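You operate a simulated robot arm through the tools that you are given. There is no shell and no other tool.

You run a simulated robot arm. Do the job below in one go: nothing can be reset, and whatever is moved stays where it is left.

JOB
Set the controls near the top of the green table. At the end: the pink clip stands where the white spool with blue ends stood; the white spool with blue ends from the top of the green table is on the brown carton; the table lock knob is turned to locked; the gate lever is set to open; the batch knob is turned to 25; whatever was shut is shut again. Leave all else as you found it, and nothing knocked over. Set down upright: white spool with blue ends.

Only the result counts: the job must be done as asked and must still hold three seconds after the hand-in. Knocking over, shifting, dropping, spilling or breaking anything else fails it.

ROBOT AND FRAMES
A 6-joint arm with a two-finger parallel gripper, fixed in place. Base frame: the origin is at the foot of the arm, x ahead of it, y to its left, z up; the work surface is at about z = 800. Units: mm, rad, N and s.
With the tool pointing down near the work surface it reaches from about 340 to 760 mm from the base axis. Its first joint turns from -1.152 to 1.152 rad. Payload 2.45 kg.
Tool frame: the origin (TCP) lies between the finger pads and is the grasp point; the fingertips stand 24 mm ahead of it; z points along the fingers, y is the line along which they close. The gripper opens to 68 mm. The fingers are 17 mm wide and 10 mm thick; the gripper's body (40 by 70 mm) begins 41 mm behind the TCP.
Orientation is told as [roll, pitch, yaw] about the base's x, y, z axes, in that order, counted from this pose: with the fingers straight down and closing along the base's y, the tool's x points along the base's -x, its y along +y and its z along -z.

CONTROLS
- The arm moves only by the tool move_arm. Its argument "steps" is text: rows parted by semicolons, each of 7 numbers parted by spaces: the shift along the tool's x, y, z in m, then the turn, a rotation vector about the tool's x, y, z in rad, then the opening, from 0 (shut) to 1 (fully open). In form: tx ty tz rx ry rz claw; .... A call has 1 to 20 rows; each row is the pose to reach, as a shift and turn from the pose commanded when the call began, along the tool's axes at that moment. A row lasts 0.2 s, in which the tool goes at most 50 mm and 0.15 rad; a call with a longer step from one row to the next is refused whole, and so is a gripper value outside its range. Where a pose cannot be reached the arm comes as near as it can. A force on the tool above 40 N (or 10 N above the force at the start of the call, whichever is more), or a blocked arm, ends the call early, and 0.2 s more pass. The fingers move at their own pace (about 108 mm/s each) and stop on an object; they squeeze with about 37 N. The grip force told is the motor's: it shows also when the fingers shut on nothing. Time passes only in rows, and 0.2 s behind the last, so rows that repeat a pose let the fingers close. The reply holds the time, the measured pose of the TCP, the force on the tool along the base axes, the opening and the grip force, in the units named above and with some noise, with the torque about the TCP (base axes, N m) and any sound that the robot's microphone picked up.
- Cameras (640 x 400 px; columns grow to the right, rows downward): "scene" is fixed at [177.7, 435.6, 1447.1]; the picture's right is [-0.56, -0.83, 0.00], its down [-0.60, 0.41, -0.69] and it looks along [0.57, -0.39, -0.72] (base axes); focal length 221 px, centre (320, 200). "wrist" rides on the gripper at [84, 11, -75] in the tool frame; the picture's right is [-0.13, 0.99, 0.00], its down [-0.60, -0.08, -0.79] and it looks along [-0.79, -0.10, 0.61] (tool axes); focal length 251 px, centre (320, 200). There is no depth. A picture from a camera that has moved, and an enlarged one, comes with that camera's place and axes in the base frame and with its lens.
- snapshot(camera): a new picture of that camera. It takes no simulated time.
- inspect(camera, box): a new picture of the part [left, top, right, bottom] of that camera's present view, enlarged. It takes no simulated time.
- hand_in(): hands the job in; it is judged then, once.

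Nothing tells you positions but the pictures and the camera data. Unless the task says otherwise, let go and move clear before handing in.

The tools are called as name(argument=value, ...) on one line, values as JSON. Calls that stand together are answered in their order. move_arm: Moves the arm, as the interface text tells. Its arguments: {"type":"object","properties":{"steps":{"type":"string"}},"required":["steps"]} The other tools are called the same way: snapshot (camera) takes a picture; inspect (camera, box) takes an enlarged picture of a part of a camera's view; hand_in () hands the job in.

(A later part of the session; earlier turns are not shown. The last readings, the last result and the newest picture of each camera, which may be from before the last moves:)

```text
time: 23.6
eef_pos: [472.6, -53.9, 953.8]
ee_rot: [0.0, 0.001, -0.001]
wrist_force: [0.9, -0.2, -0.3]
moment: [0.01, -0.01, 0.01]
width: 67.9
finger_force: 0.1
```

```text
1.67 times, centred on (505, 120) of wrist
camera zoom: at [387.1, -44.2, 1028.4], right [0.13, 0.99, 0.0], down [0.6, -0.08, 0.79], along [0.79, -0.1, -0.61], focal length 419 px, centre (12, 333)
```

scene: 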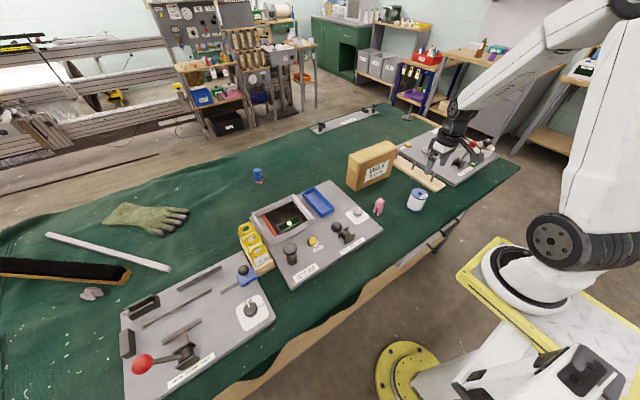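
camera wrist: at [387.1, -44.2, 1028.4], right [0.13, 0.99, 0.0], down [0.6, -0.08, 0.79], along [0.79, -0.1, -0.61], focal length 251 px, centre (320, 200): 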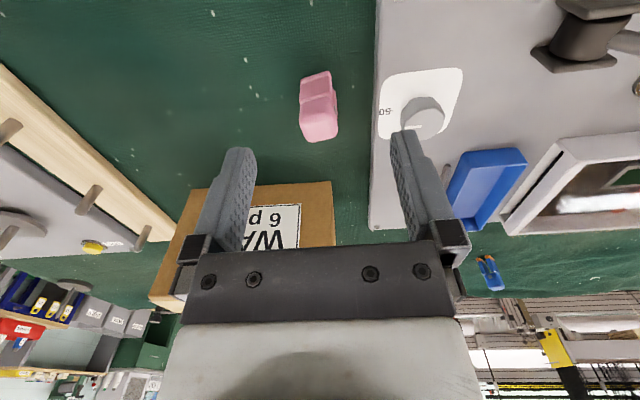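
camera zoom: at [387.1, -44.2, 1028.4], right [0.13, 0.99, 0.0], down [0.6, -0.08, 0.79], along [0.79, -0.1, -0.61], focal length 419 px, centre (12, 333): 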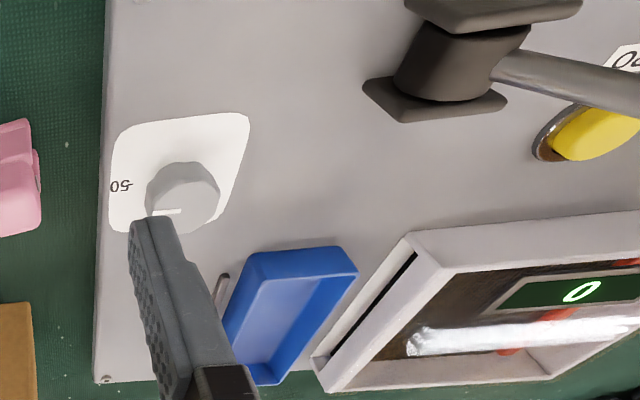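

The clip is about 26 mm wide, lies near (513, -62), and is turned about 0.16 rad counter-clockwise. I'll move closer with a part-open gripper so the fingers stay clear of the panel edge, then look again.

move_arm(steps="-0.006 -0.003 0.015 0 0 -0.05 0.85; -0.012 -0.006 0.03 0 0 -0.1 0.75; -0.016 -0.009 0.04 0 0 -0.15 0.68; -0.016 -0.009 0.045 0 0 -0.15 0.68; -0.016 -0.009 0.045 0 0 -0.15 0.68")

snapshot(camera="wrist")

inspect(camera="wrist", box=[260, 20, 380, 170])

inspect(camera="scene", box=[362, 180, 402, 220])

```text
time: 24.8
eef_pos: [487.4, -64.6, 907.6]
ee_rot: [0.002, 0.0, 0.15]
wrist_force: [0.3, -0.6, 0.3]
moment: [0.01, 0.01, -0.01]
width: 46.1
finger_force: 0.0
```

```text
taken
camera wrist: at [401.2, -67.6, 982.5], right [-0.02, 1.0, 0.0], down [0.61, 0.01, 0.79], along [0.79, 0.02, -0.61], focal length 251 px, centre (320, 200)
```

wrist: 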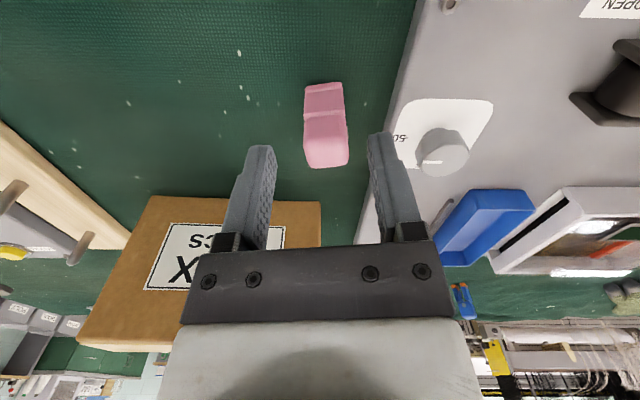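

```text
2.67 times, centred on (320, 95) of wrist
camera zoom: at [401.2, -67.6, 982.5], right [-0.02, 1.0, 0.0], down [0.61, 0.01, 0.79], along [0.79, 0.02, -0.61], focal length 670 px, centre (320, 480)
```

zoom: 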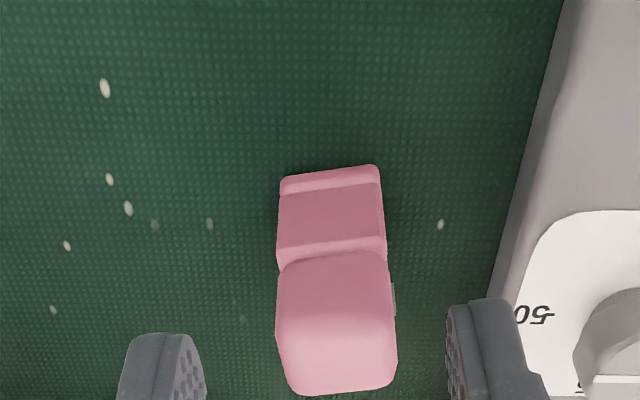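

```text
10.00 times, centred on (382, 200) of scene
camera zoom: at [177.7, 435.6, 1447.1], right [-0.56, -0.83, 0.0], down [-0.6, 0.41, -0.69], along [0.57, -0.39, -0.72], focal length 2213 px, centre (-300, 200)
```

zoom: 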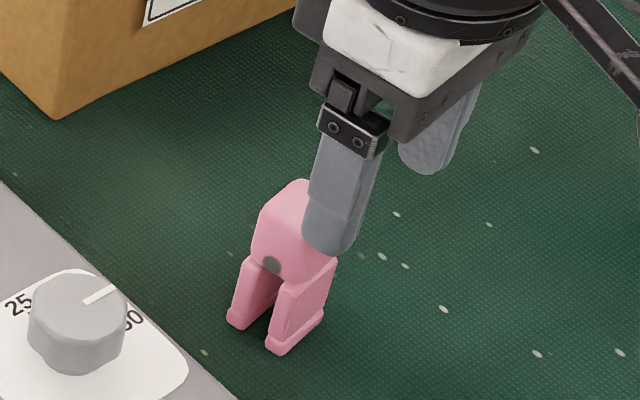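

Seen closer, the clip is about 21 × 26 mm and roughly 63 mm tall, centred some 21 mm ahead of the TCP. I'll shift over it and check before lowering.

move_arm(steps="-0.01 0.0005 0 0 0 -0.03 0.68; -0.021 0.001 0 0 0 -0.03 0.68; -0.021 0.001 0.006 0 0 -0.03 0.68; -0.021 0.001 0.006 0 0 -0.03 0.68")

snapshot(camera="wrist")

inspect(camera="wrist", box=[260, 40, 380, 190])

inspect(camera="scene", box=[362, 180, 402, 220])

```text
time: 25.8
eef_pos: [508.6, -59.3, 901.4]
ee_rot: [0.0, 0.001, 0.18]
wrist_force: [-0.1, 0.6, -0.2]
moment: [0.02, -0.01, -0.02]
width: 46.3
finger_force: 0.0
```

```text
taken
camera wrist: at [423.6, -64.9, 976.1], right [-0.05, 1.0, 0.0], down [0.61, 0.03, 0.79], along [0.79, 0.04, -0.61], focal length 251 px, centre (320, 200)
```

wrist: 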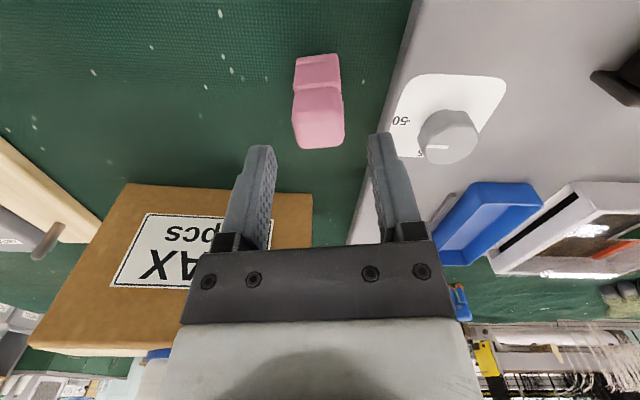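

```text
2.67 times, centred on (320, 115) of wrist
camera zoom: at [423.6, -64.9, 976.1], right [-0.05, 1.0, 0.0], down [0.61, 0.03, 0.79], along [0.79, 0.04, -0.61], focal length 670 px, centre (320, 427)
```

zoom: 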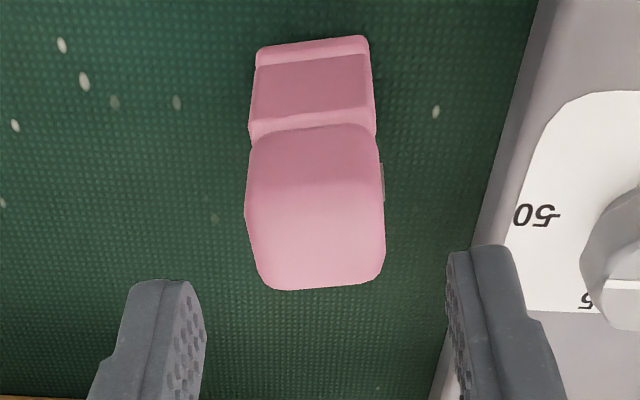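

```text
10.00 times, centred on (382, 200) of scene
camera zoom: at [177.7, 435.6, 1447.1], right [-0.56, -0.83, 0.0], down [-0.6, 0.41, -0.69], along [0.57, -0.39, -0.72], focal length 2213 px, centre (-300, 200)
```

zoom: 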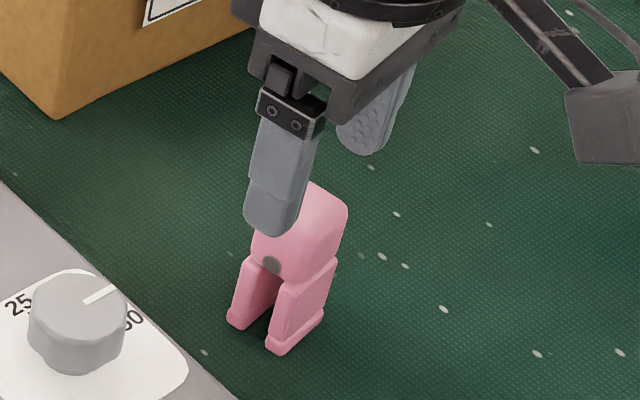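

The gripper is centred over the clip and lined up with its faces. I'll lower 56 mm and close on its upper block.

move_arm(steps="0 -0.0007 0.01 0 0 0 0.68; 0 -0.0007 0.02 0 0 0 0.68; 0 -0.0007 0.03 0 0 0 0.68; 0 -0.0007 0.04 0 0 0 0.68; 0 -0.0007 0.05 0 0 0 0.68; 0 -0.0007 0.056 0 0 0 0.68; 0 -0.0007 0.056 0 0 0 0.68")

snapshot(camera="wrist")

inspect(camera="scene", box=[362, 180, 402, 220])

```text
time: 27.4
eef_pos: [507.6, -61.0, 845.4]
ee_rot: [0.0, -0.002, 0.179]
wrist_force: [-0.3, 0.2, 0.9]
moment: [0.0, 0.04, 0.03]
width: 46.1
finger_force: 0.0
```

```text
taken
camera wrist: at [422.7, -67.0, 920.2], right [-0.05, 1.0, 0.0], down [0.61, 0.03, 0.79], along [0.79, 0.04, -0.61], focal length 251 px, centre (320, 200)
```

wrist: 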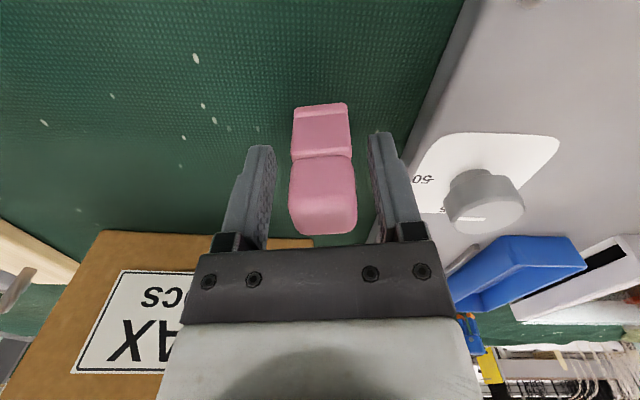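

```text
10.00 times, centred on (382, 200) of scene
camera zoom: at [177.7, 435.6, 1447.1], right [-0.56, -0.83, 0.0], down [-0.6, 0.41, -0.69], along [0.57, -0.39, -0.72], focal length 2213 px, centre (-300, 200)
```

zoom: 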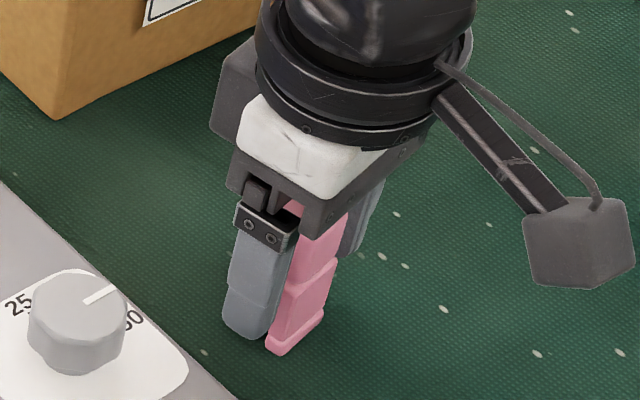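

The fingers are around the clip without touching. I'll rise 6 mm to centre the pads on its block and close.

move_arm(steps="0 0 -0.006 0 0 0 0.68; 0 0 -0.006 0 0 0 0.5; 0 0 -0.006 0 0 0 0.35; 0 0 -0.006 0 0 0 0.2; 0 0 -0.006 0 0 0 0.2; 0 0 -0.006 0 0 0 0.2")

snapshot(camera="wrist")

inspect(camera="scene", box=[362, 180, 402, 220])

```text
time: 28.8
eef_pos: [508.2, -61.6, 850.4]
ee_rot: [-0.001, 0.001, 0.18]
wrist_force: [0.7, 0.2, 0.7]
moment: [0.0, 0.04, -0.01]
width: 27.3
finger_force: 36.8
```

```text
taken
camera wrist: at [422.5, -66.4, 925.8], right [-0.05, 1.0, 0.0], down [0.61, 0.03, 0.79], along [0.79, 0.04, -0.61], focal length 251 px, centre (320, 200)
```

wrist: 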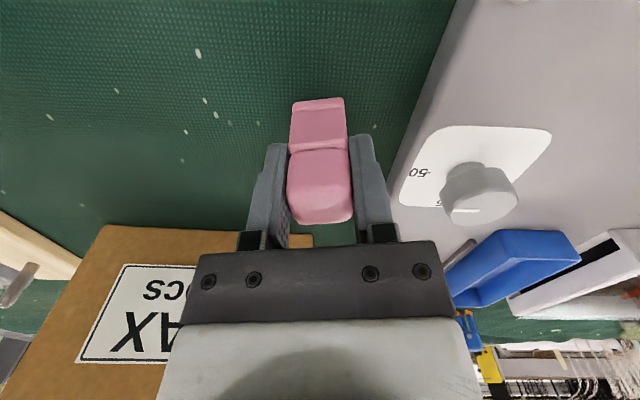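

```text
10.00 times, centred on (382, 200) of scene
camera zoom: at [177.7, 435.6, 1447.1], right [-0.56, -0.83, 0.0], down [-0.6, 0.41, -0.69], along [0.57, -0.39, -0.72], focal length 2213 px, centre (-300, 200)
```

zoom: 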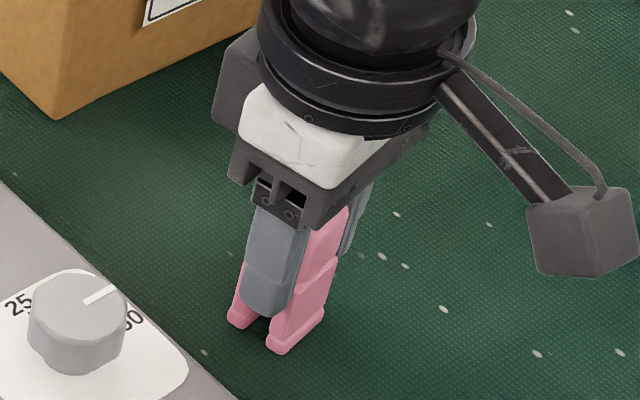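

The clip is held at 27 mm width. I'll lift it 60 mm, carry it to the spool's old place near (448.5, -202), and stop above it.

move_arm(steps="0 0 -0.01 0 0 0 0.2; 0 0 -0.03 0 0 0 0.2; 0 0 -0.05 0 0 0 0.2; 0 0 -0.06 0 0 0 0.2; 0.0139 -0.0212 -0.06 0 0 0 0.2; 0.0279 -0.0424 -0.06 0 0 0 0.2; 0.0418 -0.0636 -0.06 0 0 0 0.2; 0.0557 -0.0847 -0.06 0 0 0 0.2; 0.0697 -0.1059 -0.06 0 0 0 0.2; 0.0836 -0.1271 -0.06 0 0 0 0.2; 0.0836 -0.1271 -0.06 0 0 0 0.2; 0.0836 -0.1271 -0.04 0 0 0 0.2; 0.0836 -0.1271 -0.03 0 0 0 0.2; 0.0836 -0.1271 -0.03 0 0 0 0.2")

snapshot(camera="wrist")

inspect(camera="scene", box=[380, 170, 444, 220])

```text
time: 31.8
eef_pos: [448.3, -202.0, 881.9]
ee_rot: [-0.001, 0.001, 0.18]
wrist_force: [0.4, 0.6, -0.3]
moment: [0.0, 0.03, -0.03]
width: 27.4
finger_force: 37.3
```

```text
taken
camera wrist: at [361.7, -206.3, 956.0], right [-0.05, 1.0, 0.0], down [0.61, 0.03, 0.79], along [0.79, 0.04, -0.61], focal length 251 px, centre (320, 200)
```

wrist: 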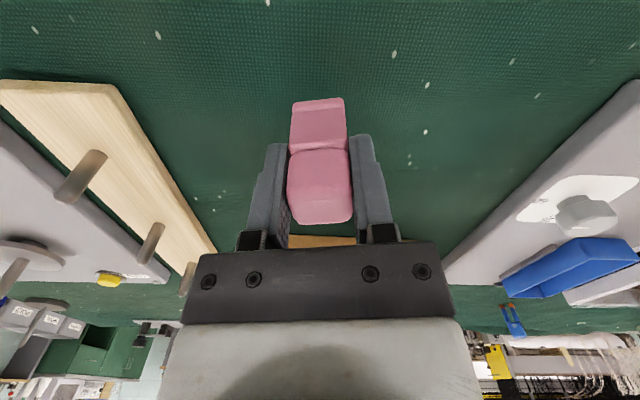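

```text
8.00 times, centred on (412, 195) of scene
camera zoom: at [177.7, 435.6, 1447.1], right [-0.56, -0.83, 0.0], down [-0.6, 0.41, -0.69], along [0.57, -0.39, -0.72], focal length 1770 px, centre (-416, 240)
```

zoom: 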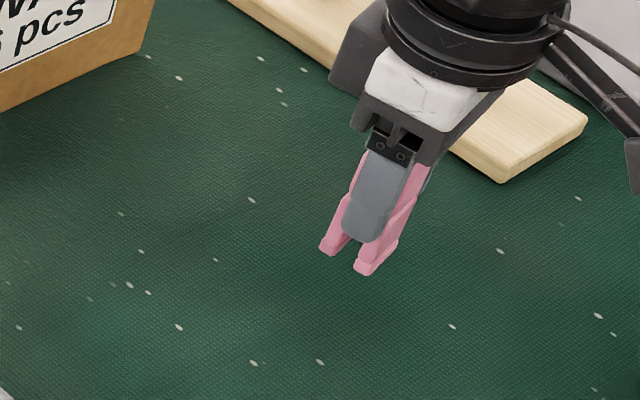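

The clip is held steady above the spot. I'll lower to just above the table and compare with where the spool's base appeared in the scene picture.

move_arm(steps="0 0 0.01 0 0 0 0.2; 0 0 0.02 0 0 0 0.2; 0 0 0.026 0 0 0 0.2; 0 0 0.026 0 0 0 0.2")

inspect(camera="scene", box=[380, 170, 444, 220])

```text
time: 32.8
eef_pos: [448.5, -201.8, 853.7]
ee_rot: [0.0, -0.001, 0.18]
wrist_force: [0.4, 0.6, -0.5]
moment: [-0.01, -0.04, 0.01]
width: 27.5
finger_force: 36.7
```

```text
8.00 times, centred on (412, 195) of scene
camera zoom: at [177.7, 435.6, 1447.1], right [-0.56, -0.83, 0.0], down [-0.6, 0.41, -0.69], along [0.57, -0.39, -0.72], focal length 1770 px, centre (-416, 240)
```

zoom: 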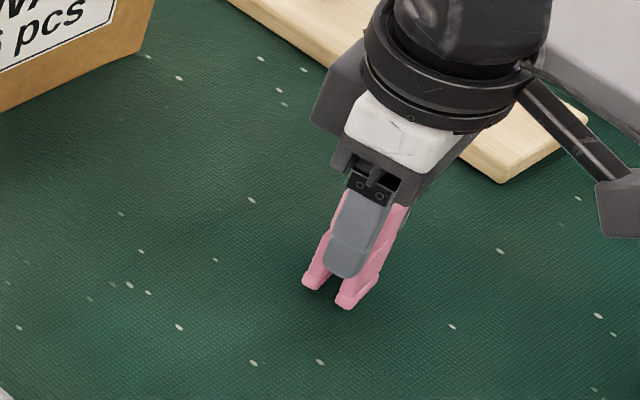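

The clip's base sits within about 2 mm of where the spool's base stood. I'll lower the last few millimetres gently.

move_arm(steps="0 0 0.001 0 0 0 0.2; 0 0 0.002 0 0 0 0.2; 0 0 0.003 0 0 0 0.2; 0 0 0.003 0 0 0 0.2")

```text
time: 33.8
eef_pos: [449.7, -201.2, 851.0]
ee_rot: [0.001, 0.001, 0.18]
wrist_force: [-0.5, 0.4, -0.5]
moment: [-0.01, 0.05, -0.02]
width: 27.4
finger_force: 37.5
```

move_arm(steps="0 0 0.001 0 0 0 0.2; 0 0 0.001 0 0 0 0.2; 0 0 0.0015 0 0 0 0.2; 0 0 0.0015 0 0 0 0.2")

inspect(camera="scene", box=[380, 170, 444, 220])

```text
time: 34.8
eef_pos: [449.0, -199.7, 850.1]
ee_rot: [0.001, -0.001, 0.177]
wrist_force: [-1.1, 5.0, 11.1]
moment: [0.22, -0.02, -0.01]
width: 27.3
finger_force: 37.3
```

```text
8.00 times, centred on (412, 195) of scene
camera zoom: at [177.5, 435.8, 1447.0], right [-0.56, -0.83, 0.0], down [-0.6, 0.41, -0.69], along [0.57, -0.39, -0.72], focal length 1770 px, centre (-416, 240)
```

zoom: 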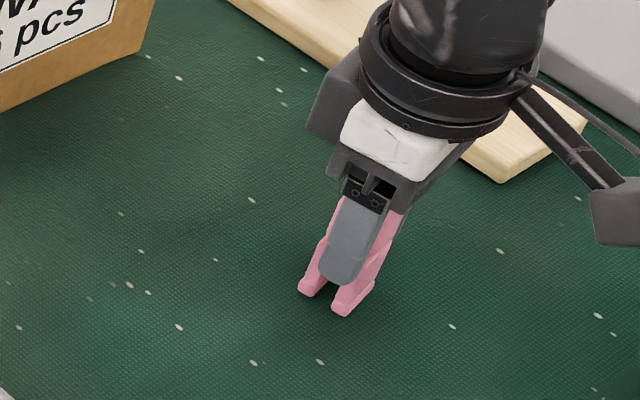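

Contact shows at 11 N, so the clip stands on the table. I'll relax 1 mm and open slowly.

move_arm(steps="0 0 -0.001 0 0 0 0.2; 0 0 -0.001 0 0 0 0.42; 0 0 -0.001 0 0 0 0.5; 0 0 -0.001 0 0 0 0.6; 0 0 -0.001 0 0 0 0.7; 0 0 -0.001 0 0 0 0.7")

snapshot(camera="wrist")

inspect(camera="scene", box=[380, 170, 444, 220])

```text
time: 36.2
eef_pos: [448.2, -201.0, 852.1]
ee_rot: [0.0, -0.001, 0.176]
wrist_force: [0.1, 0.0, 0.0]
moment: [0.02, 0.0, -0.03]
width: 47.7
finger_force: 0.2
```

```text
taken
camera wrist: at [363.1, -205.6, 926.3], right [-0.05, 1.0, 0.0], down [0.61, 0.03, 0.79], along [0.79, 0.04, -0.61], focal length 251 px, centre (320, 200)
```

wrist: 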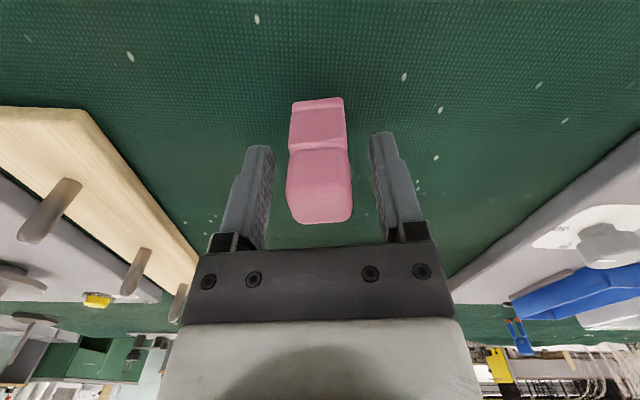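

```text
8.00 times, centred on (412, 195) of scene
camera zoom: at [177.7, 435.6, 1447.1], right [-0.56, -0.83, 0.0], down [-0.6, 0.41, -0.69], along [0.57, -0.39, -0.72], focal length 1770 px, centre (-416, 240)
```

zoom: 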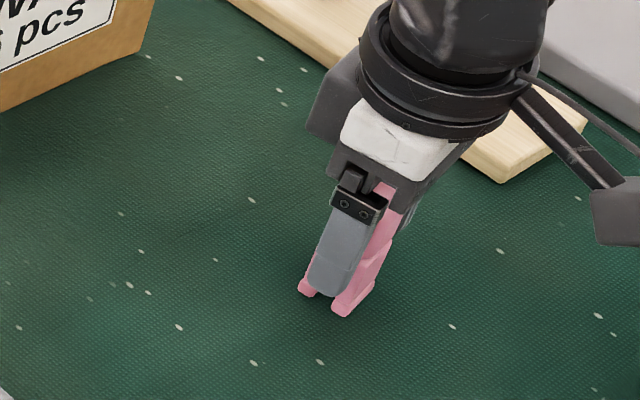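

The clip stands free on the spool's old place. I'll rise and go to look at the batch knob from above.

move_arm(steps="0 0 -0.015 0 0 0 0.7; 0 0 -0.04 0 0 0 0.7; 0 0 -0.07 0 0 0 0.7; 0 0 -0.1 0 0 0 0.7; -0.012 0.027 -0.1 0 0 0.03 0.7; -0.024 0.054 -0.1 0 0 0.05 0.7; -0.036 0.08 -0.1 0 0 0.08 0.7; -0.048 0.107 -0.1 0 0 0.1 0.7; -0.06 0.134 -0.1 0 0 0.12 0.7; -0.072 0.16 -0.1 0 0 0.14 0.7; -0.085 0.187 -0.1 0 0 0.16 0.7; -0.097 0.214 -0.1 0 0 0.18 0.7; -0.097 0.214 -0.1 0 0 0.18 0.7")

snapshot(camera="wrist")

snapshot(camera="scene")

inspect(camera="wrist", box=[240, 20, 400, 150])

inspect(camera="scene", box=[380, 170, 444, 220])

```text
time: 39.0
eef_pos: [510.7, 26.9, 953.6]
ee_rot: [0.001, 0.0, 0.0]
wrist_force: [-1.0, -0.3, -0.3]
moment: [-0.03, 0.04, 0.01]
width: 47.7
finger_force: 0.0
```

```text
taken
camera wrist: at [424.0, 36.7, 1029.8], right [0.13, 0.99, 0.0], down [0.6, -0.08, 0.79], along [0.79, -0.1, -0.61], focal length 251 px, centre (320, 200)
```

wrist: 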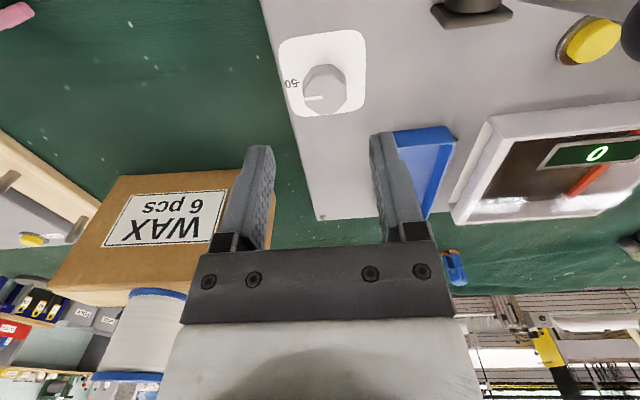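

```text
taken
```

scene: 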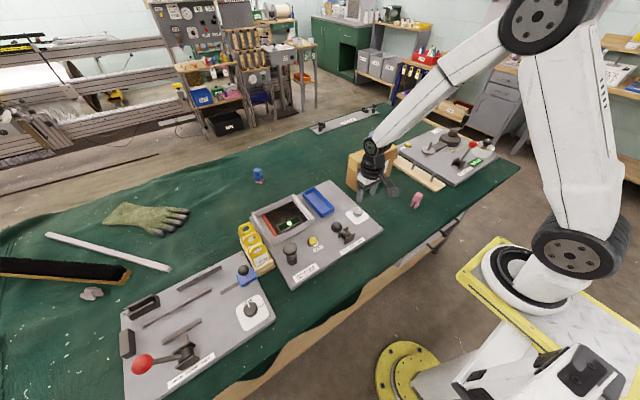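

```text
3.08 times, centred on (320, 85) of wrist
camera zoom: at [424.0, 36.7, 1029.8], right [0.13, 0.99, 0.0], down [0.6, -0.08, 0.79], along [0.79, -0.1, -0.61], focal length 774 px, centre (320, 554)
```

zoom: 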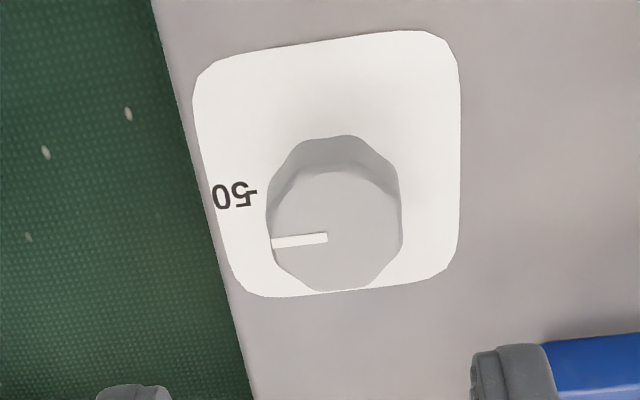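

```text
8.00 times, centred on (412, 195) of scene
camera zoom: at [177.7, 435.6, 1447.1], right [-0.56, -0.83, 0.0], down [-0.6, 0.41, -0.69], along [0.57, -0.39, -0.72], focal length 1770 px, centre (-416, 240)
```

zoom: 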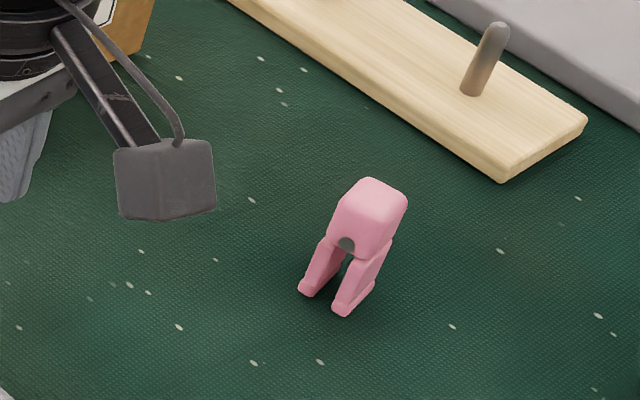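

The clip stands well, and the batch knob points to 50, on the -y side, with its axis near (527, 26). 25 is on the +x side, so it needs about a quarter turn counter-clockwise. I'll go above it with the gripper pre-turned the other way so the turn stays in easy range.

move_arm(steps="-0.004 0 0 0 0 0.13 0.7; -0.008 0 0 0 0 0.26 0.7; -0.012 0 0.01 0 0 0.39 0.7; -0.015 0 0.02 0 0 0.52 0.7; -0.018 0 0.03 0 0 0.65 0.7; -0.018 0 0.04 0 0 0.785 0.7; -0.018 0 0.05 0 0 0.785 0.7; -0.018 0 0.05 0 0 0.785 0.7")

snapshot(camera="wrist")

inspect(camera="wrist", box=[240, 50, 400, 180])

inspect(camera="scene", box=[330, 180, 390, 230])

```text
time: 40.8
eef_pos: [524.4, 26.3, 902.3]
ee_rot: [-0.001, 0.001, -0.784]
wrist_force: [0.6, 0.6, -0.4]
moment: [-0.01, 0.0, 0.01]
width: 47.8
finger_force: 0.1
```

```text
taken
camera wrist: at [472.1, 91.7, 977.7], right [0.79, 0.61, 0.0], down [0.37, -0.48, 0.79], along [0.48, -0.63, -0.61], focal length 251 px, centre (320, 200)
```

wrist: 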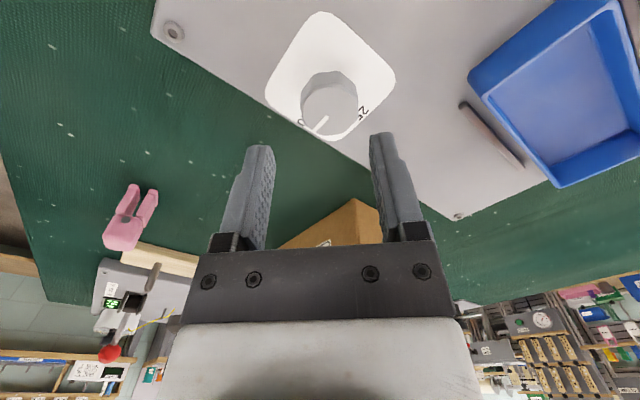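

```text
3.08 times, centred on (320, 115) of wrist
camera zoom: at [472.1, 91.7, 977.7], right [0.79, 0.61, 0.0], down [0.37, -0.48, 0.79], along [0.48, -0.63, -0.61], focal length 774 px, centre (320, 462)
```

zoom: 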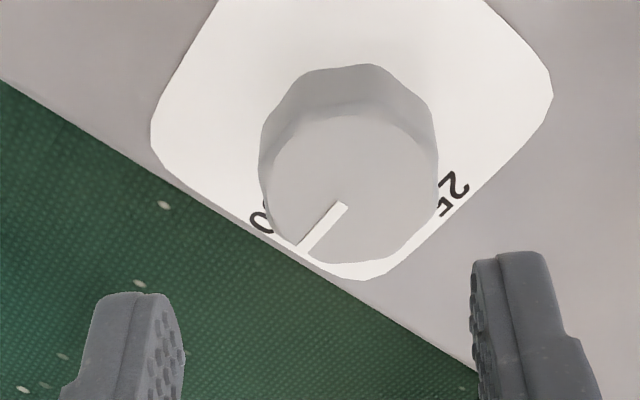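

```text
8.00 times, centred on (360, 205) of scene
camera zoom: at [177.7, 435.6, 1447.1], right [-0.56, -0.83, 0.0], down [-0.6, 0.41, -0.69], along [0.57, -0.39, -0.72], focal length 1770 px, centre (0, 160)
```

zoom: 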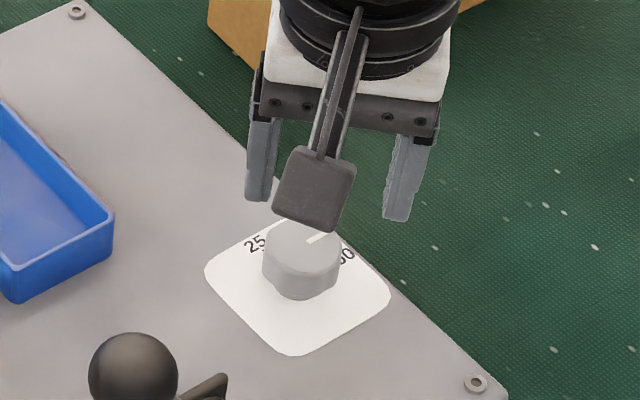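

The knob's axis is near (529, 27), its top at z ≈ 846, and it is 33 mm wide. I'll shift 5–6 mm to centre on it and lower around it.

move_arm(steps="-0.002 0.0056 0 0 0 0 0.7; -0.002 0.0056 0.01 0 0 0 0.7; -0.002 0.0056 0.02 0 0 0 0.7; -0.002 0.0056 0.03 0 0 0 0.7; -0.002 0.0056 0.03 0 0 0 0.7")

snapshot(camera="wrist")

inspect(camera="wrist", box=[240, 70, 400, 230])

```text
time: 42.0
eef_pos: [528.7, 30.6, 871.9]
ee_rot: [0.0, 0.001, -0.785]
wrist_force: [1.0, 0.4, -0.1]
moment: [0.0, 0.02, 0.0]
width: 47.6
finger_force: 0.0
```

```text
taken
camera wrist: at [476.4, 96.9, 946.8], right [0.79, 0.61, 0.0], down [0.37, -0.48, 0.79], along [0.48, -0.63, -0.61], focal length 251 px, centre (320, 200)
```

wrist: 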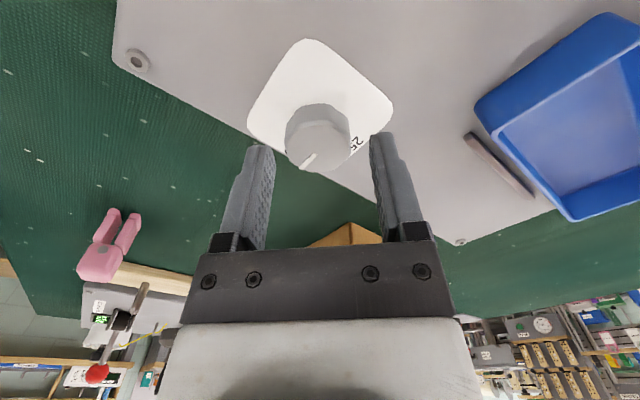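

```text
2.50 times, centred on (320, 150) of wrist
camera zoom: at [476.4, 96.9, 946.8], right [0.79, 0.61, 0.0], down [0.37, -0.48, 0.79], along [0.48, -0.63, -0.61], focal length 629 px, centre (320, 325)
```

zoom: 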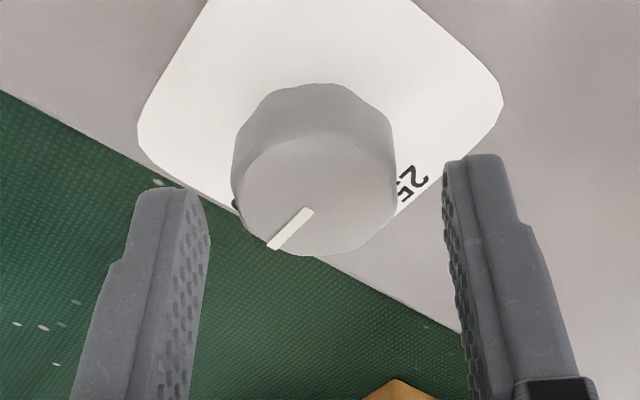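

Nearly centred: 3 mm along x and 1 mm along y remain. I'll correct that, lower the last 21 mm and close on the knob.

move_arm(steps="-0.003 -0.001 0.006 0 0 0 0.7; -0.003 -0.001 0.012 0 0 0 0.7; -0.003 -0.001 0.018 0 0 0 0.7; -0.003 -0.001 0.021 0 0 0 0.7; -0.003 -0.001 0.021 0 0 0 0.7; -0.003 -0.001 0.021 0 0 0 0.55; -0.003 -0.001 0.021 0 0 0 0.4; -0.003 -0.001 0.021 0 0 0 0.3; -0.003 -0.001 0.021 0 0 0 0.3")

snapshot(camera="wrist")

inspect(camera="wrist", box=[240, 90, 400, 250])

```text
time: 44.0
eef_pos: [530.3, 26.9, 848.9]
ee_rot: [0.002, -0.003, -0.786]
wrist_force: [6.8, 9.3, -8.1]
moment: [-0.26, -0.29, 0.07]
width: 34.5
finger_force: 44.9
```

```text
taken
camera wrist: at [478.1, 93.1, 925.2], right [0.79, 0.61, 0.0], down [0.37, -0.48, 0.79], along [0.49, -0.63, -0.61], focal length 251 px, centre (320, 200)
```

wrist: 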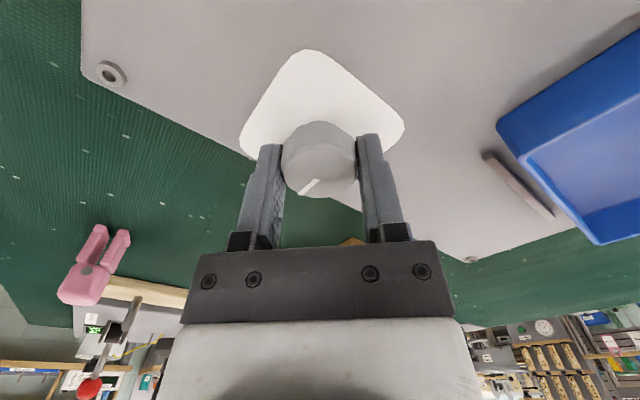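

```text
2.50 times, centred on (320, 170) of wrist
camera zoom: at [478.1, 93.1, 925.2], right [0.79, 0.61, 0.0], down [0.37, -0.48, 0.79], along [0.49, -0.63, -0.61], focal length 629 px, centre (320, 275)
```

zoom: 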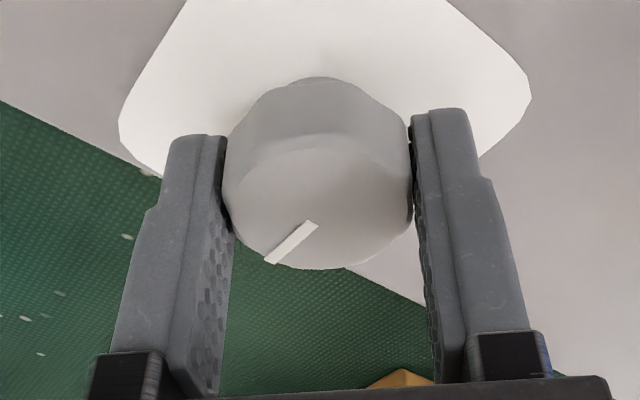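

The knob is gripped at 34.5 mm. I'll turn it counter-clockwise partway first and check that it follows.

move_arm(steps="0 0.0005 0 0 0 0 0.3; 0 0.0007 0 0 0 -0.1 0.3; 0 0.0007 0 0 0 -0.2 0.3; 0 0.0007 0 0 0 -0.3 0.3; 0 0.0007 0 0 0 -0.4 0.3; 0 0.0007 0 0 0 -0.5 0.3; 0 0.0007 0 0 0 -0.5 0.3")

inspect(camera="wrist", box=[240, 90, 400, 250])

inspect(camera="scene", box=[330, 180, 390, 230])

```text
time: 45.6
eef_pos: [530.8, 27.6, 849.3]
ee_rot: [0.001, 0.003, -0.283]
wrist_force: [3.0, 6.7, -7.3]
moment: [0.24, -0.52, 0.01]
width: 34.5
finger_force: 44.6
```

```text
2.50 times, centred on (320, 170) of wrist
camera zoom: at [452.8, 60.5, 925.4], right [0.4, 0.92, 0.0], down [0.56, -0.24, 0.79], along [0.73, -0.32, -0.61], focal length 629 px, centre (320, 275)
```

zoom: 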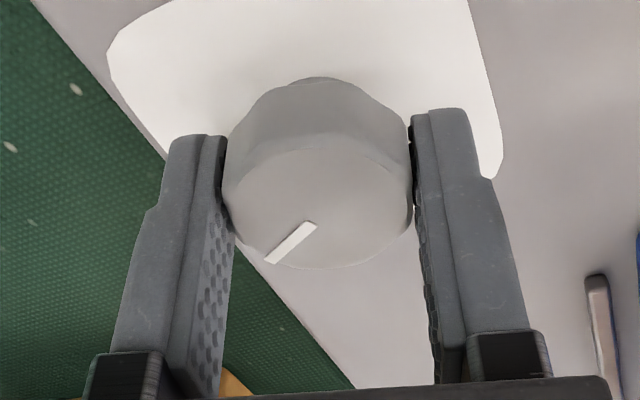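

```text
8.00 times, centred on (360, 205) of scene
camera zoom: at [177.9, 435.8, 1447.0], right [-0.56, -0.83, 0.0], down [-0.6, 0.41, -0.69], along [0.57, -0.39, -0.72], focal length 1770 px, centre (0, 160)
```

zoom: 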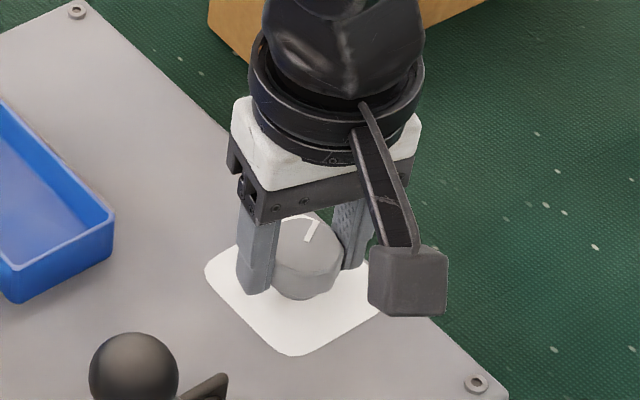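

The knob follows the gripper exactly, and the panel is square to the base, so 25 lies a quarter turn from 50. I'll complete the remaining 1.07 rad.

move_arm(steps="0 0 0 0 0 -0.12 0.3; 0 0 0 0 0 -0.24 0.3; 0 0 0 0 0 -0.36 0.3; 0 0 0 0 0 -0.48 0.3; 0 0 0 0 0 -0.6 0.3; 0 0 0 0 0 -0.72 0.3; 0 0 0 0 0 -0.84 0.3; 0 0 0 0 0 -0.96 0.3; 0 0 0 0 0 -1.071 0.3; 0 0 0 0 0 -1.071 0.3")

inspect(camera="wrist", box=[240, 90, 400, 250])

inspect(camera="scene", box=[330, 180, 390, 230])

```text
time: 47.8
eef_pos: [531.5, 28.9, 851.4]
ee_rot: [0.002, 0.004, 0.788]
wrist_force: [-6.4, 28.9, -1.8]
moment: [0.53, -0.55, -0.15]
width: 34.7
finger_force: 45.1
```

```text
2.50 times, centred on (320, 170) of wrist
camera zoom: at [463.2, -24.3, 925.5], right [-0.61, 0.79, 0.0], down [0.48, 0.37, 0.79], along [0.63, 0.49, -0.61], focal length 629 px, centre (320, 275)
```

zoom: 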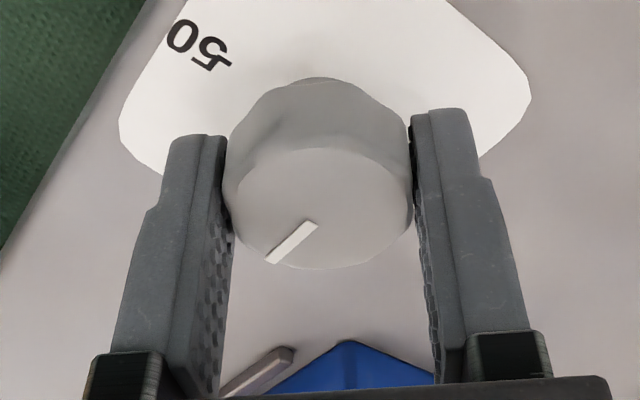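

```text
8.00 times, centred on (360, 205) of scene
camera zoom: at [177.6, 436.3, 1446.9], right [-0.56, -0.83, 0.0], down [-0.6, 0.41, -0.69], along [0.57, -0.39, -0.72], focal length 1770 px, centre (0, 160)
```

zoom: 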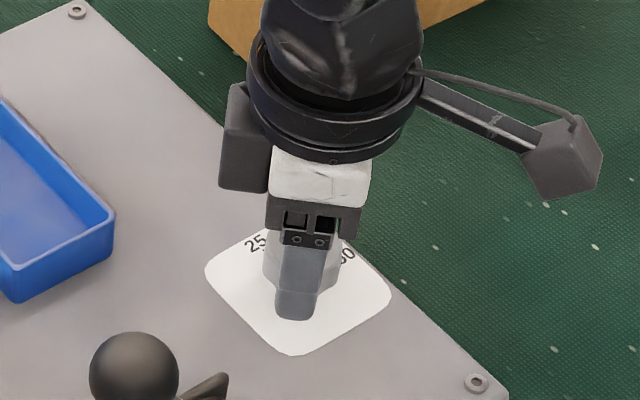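

The knob has turned the full quarter, with some sideways load on the arm. I'll ease that off by shifting 2 mm before letting go.

move_arm(steps="-0.0007 0.0007 0 0 0 0 0.3; -0.0014 0.0014 0 0 0 0 0.3; -0.0014 0.0014 0 0 0 0 0.3")

```text
time: 48.6
eef_pos: [530.8, 27.5, 850.1]
ee_rot: [0.001, 0.002, 0.784]
wrist_force: [-0.5, 8.7, -14.7]
moment: [-0.8, 0.41, 0.01]
width: 34.6
finger_force: 45.0
```

The load is mostly gone. I'll open the fingers and look at where the pointer rests.

move_arm(steps="0 0 0 0 0 0 0.52; 0 0 0 0 0 0 0.6; 0 0 0 0 0 0 0.7; 0 0 0 0 0 0 0.7; 0 0 -0.01 0 0 0 0.7; 0 0 -0.025 0 0 0 0.7; 0 0 -0.045 0 0 0 0.7; 0 0 -0.045 0 0 0 0.7")

snapshot(camera="wrist")

inspect(camera="wrist", box=[240, 50, 400, 180])

inspect(camera="scene", box=[330, 180, 390, 230])

```text
time: 50.4
eef_pos: [529.9, 27.6, 895.0]
ee_rot: [0.0, 0.0, 0.785]
wrist_force: [0.5, -0.2, 0.5]
moment: [0.03, 0.01, 0.0]
width: 47.6
finger_force: 0.1
```

```text
taken
camera wrist: at [461.3, -25.3, 970.9], right [-0.61, 0.79, 0.0], down [0.48, 0.37, 0.79], along [0.63, 0.48, -0.61], focal length 251 px, centre (320, 200)
```

wrist: 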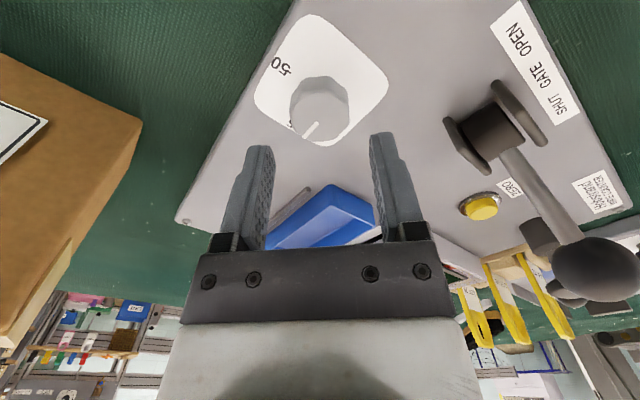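

```text
3.08 times, centred on (320, 115) of wrist
camera zoom: at [461.3, -25.3, 970.9], right [-0.61, 0.79, 0.0], down [0.48, 0.37, 0.79], along [0.63, 0.48, -0.61], focal length 774 px, centre (320, 462)
```

zoom: 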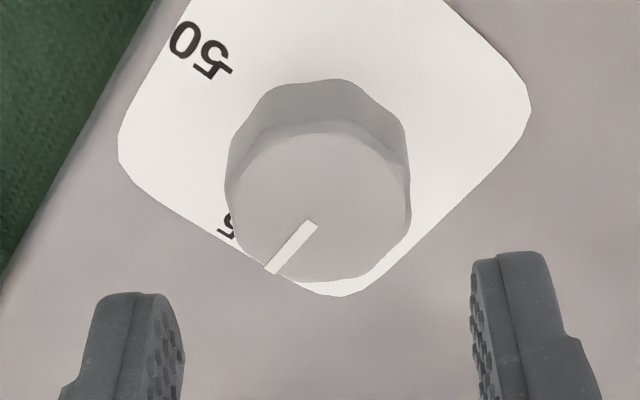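

```text
8.00 times, centred on (360, 205) of scene
camera zoom: at [177.7, 435.6, 1447.1], right [-0.56, -0.83, 0.0], down [-0.6, 0.41, -0.69], along [0.57, -0.39, -0.72], focal length 1770 px, centre (0, 160)
```

zoom: 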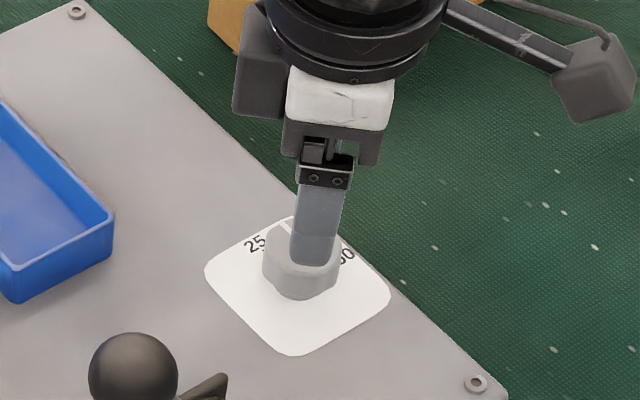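

The batch knob's pointer now faces 25 on the +x side. I'll rise and go over to the gate lever, whose ball I place near (474, 170, 917), then check both from the scene camera.

move_arm(steps="0 0 -0.03 0 0 0 0.6; 0 0 -0.06 0 0 0 0.4; 0 0 -0.09 0 0 0 0.2; -0.004 0.025 -0.1 0 0 0.13 0; -0.008 0.05 -0.1 0 0 0.26 0; -0.012 0.075 -0.1 0 0 0.39 0; -0.016 0.1 -0.1 0 0 0.52 0; -0.02 0.125 -0.1 0 0 0.65 0; -0.0233 0.1506 -0.1 0 0 0.785 0; -0.0233 0.1506 -0.1 0 0 0.785 0")

snapshot(camera="wrist")

inspect(camera="scene", box=[330, 180, 390, 230])

inspect(camera="scene", box=[270, 190, 390, 270])

```text
time: 52.6
eef_pos: [440.7, 152.0, 996.0]
ee_rot: [0.0, 0.0, -0.002]
wrist_force: [0.7, 0.2, -0.1]
moment: [-0.02, 0.0, 0.01]
width: 0.4
finger_force: 23.1
```

```text
taken
camera wrist: at [355.4, 161.9, 1071.2], right [0.13, 0.99, 0.0], down [0.6, -0.08, 0.79], along [0.79, -0.1, -0.61], focal length 251 px, centre (320, 200)
```

wrist: 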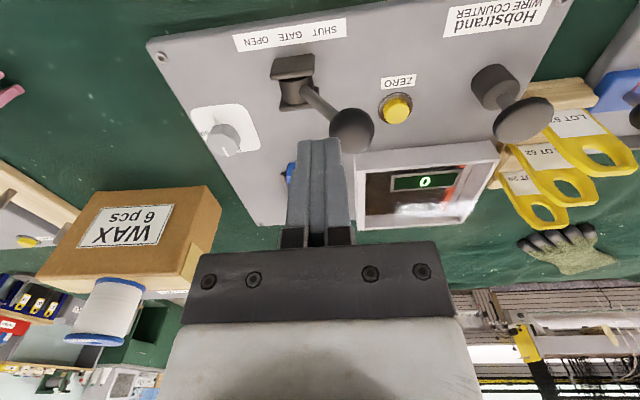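

```text
8.00 times, centred on (360, 205) of scene
camera zoom: at [177.7, 435.6, 1447.1], right [-0.56, -0.83, 0.0], down [-0.6, 0.41, -0.69], along [0.57, -0.39, -0.72], focal length 1770 px, centre (0, 160)
```

zoom: 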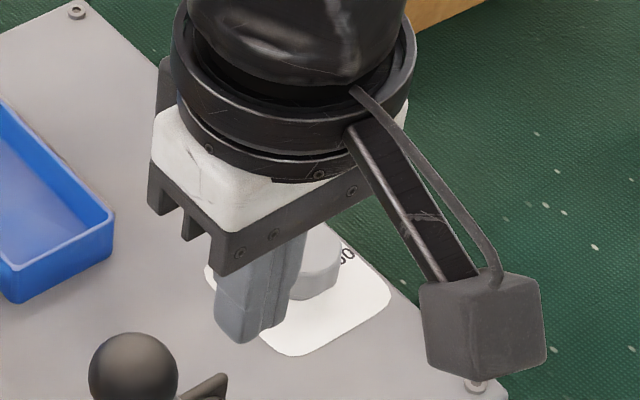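

```text
5.00 times, centred on (330, 230) of scene
camera zoom: at [177.7, 435.6, 1447.1], right [-0.56, -0.83, 0.0], down [-0.6, 0.41, -0.69], along [0.57, -0.39, -0.72], focal length 1106 px, centre (270, 50)
```

zoom: 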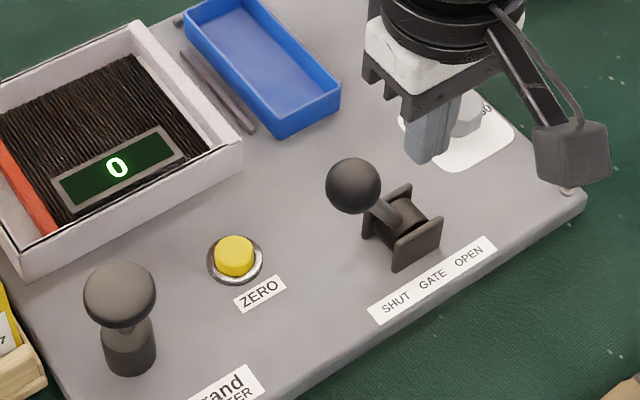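

The gate lever tilts toward SHUT with its ball at about (473, 170, 917), and OPEN is on the -y side. I'll bring the closed fingers down on the ball's +y side.

move_arm(steps="0 0.03 0 0 0 0 0; 0 0.066 0 0 0 0 0; -0.016 0.066 0.01 0 0 0 0; -0.033 0.066 0.02 0 0 0 0; -0.033 0.066 0.035 0 0 0 0; -0.033 0.066 0.05 0 0 0 0; -0.033 0.066 0.066 0 0 0 0; -0.033 0.066 0.066 0 0 0 0")

snapshot(camera="wrist")

inspect(camera="scene", box=[270, 180, 390, 270])

```text
time: 54.4
eef_pos: [473.0, 217.3, 929.5]
ee_rot: [-0.001, 0.001, 0.0]
wrist_force: [0.4, 0.2, 0.7]
moment: [0.03, -0.01, 0.01]
width: 0.0
finger_force: 23.7
```

```text
taken
camera wrist: at [388.0, 227.8, 1004.2], right [0.13, 0.99, 0.0], down [0.6, -0.08, 0.79], along [0.79, -0.1, -0.61], focal length 251 px, centre (320, 200)
```

wrist: 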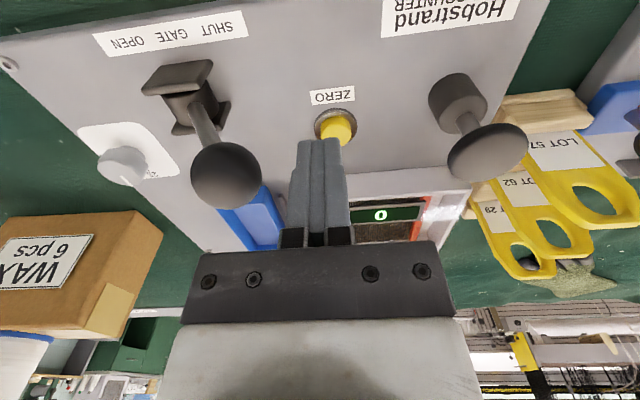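

```text
4.44 times, centred on (330, 225) of scene
camera zoom: at [177.7, 435.6, 1447.1], right [-0.56, -0.83, 0.0], down [-0.6, 0.41, -0.69], along [0.57, -0.39, -0.72], focal length 984 px, centre (276, 89)
```

zoom: 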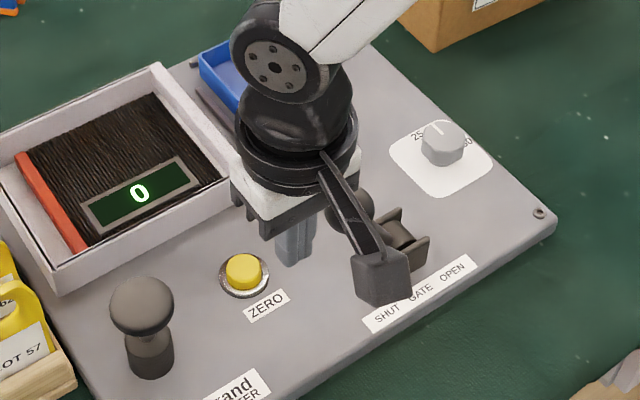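

The fingers are beside the ball, and the batch knob is now visible. I'll zoom in on the knob before pushing the lever.

inspect(camera="scene", box=[342, 190, 382, 222])

inspect(camera="wrist", box=[60, 100, 200, 210])

```text
12.50 times, centred on (362, 206) of scene
camera zoom: at [177.7, 435.6, 1447.1], right [-0.56, -0.83, 0.0], down [-0.6, 0.41, -0.69], along [0.57, -0.39, -0.72], focal length 2766 px, centre (-205, 125)
```

zoom: 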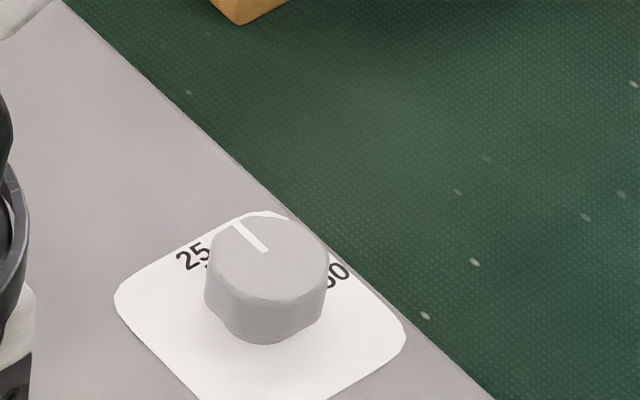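

```text
3.64 times, centred on (130, 155) of wrist
camera zoom: at [388.0, 227.8, 1004.2], right [0.13, 0.99, 0.0], down [0.6, -0.08, 0.79], along [0.79, -0.1, -0.61], focal length 914 px, centre (1011, 364)
```

zoom: 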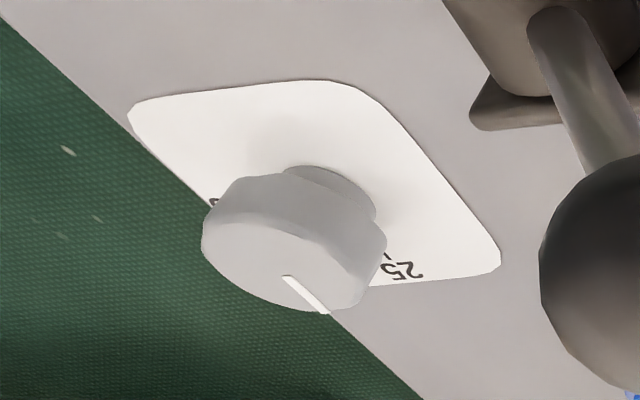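

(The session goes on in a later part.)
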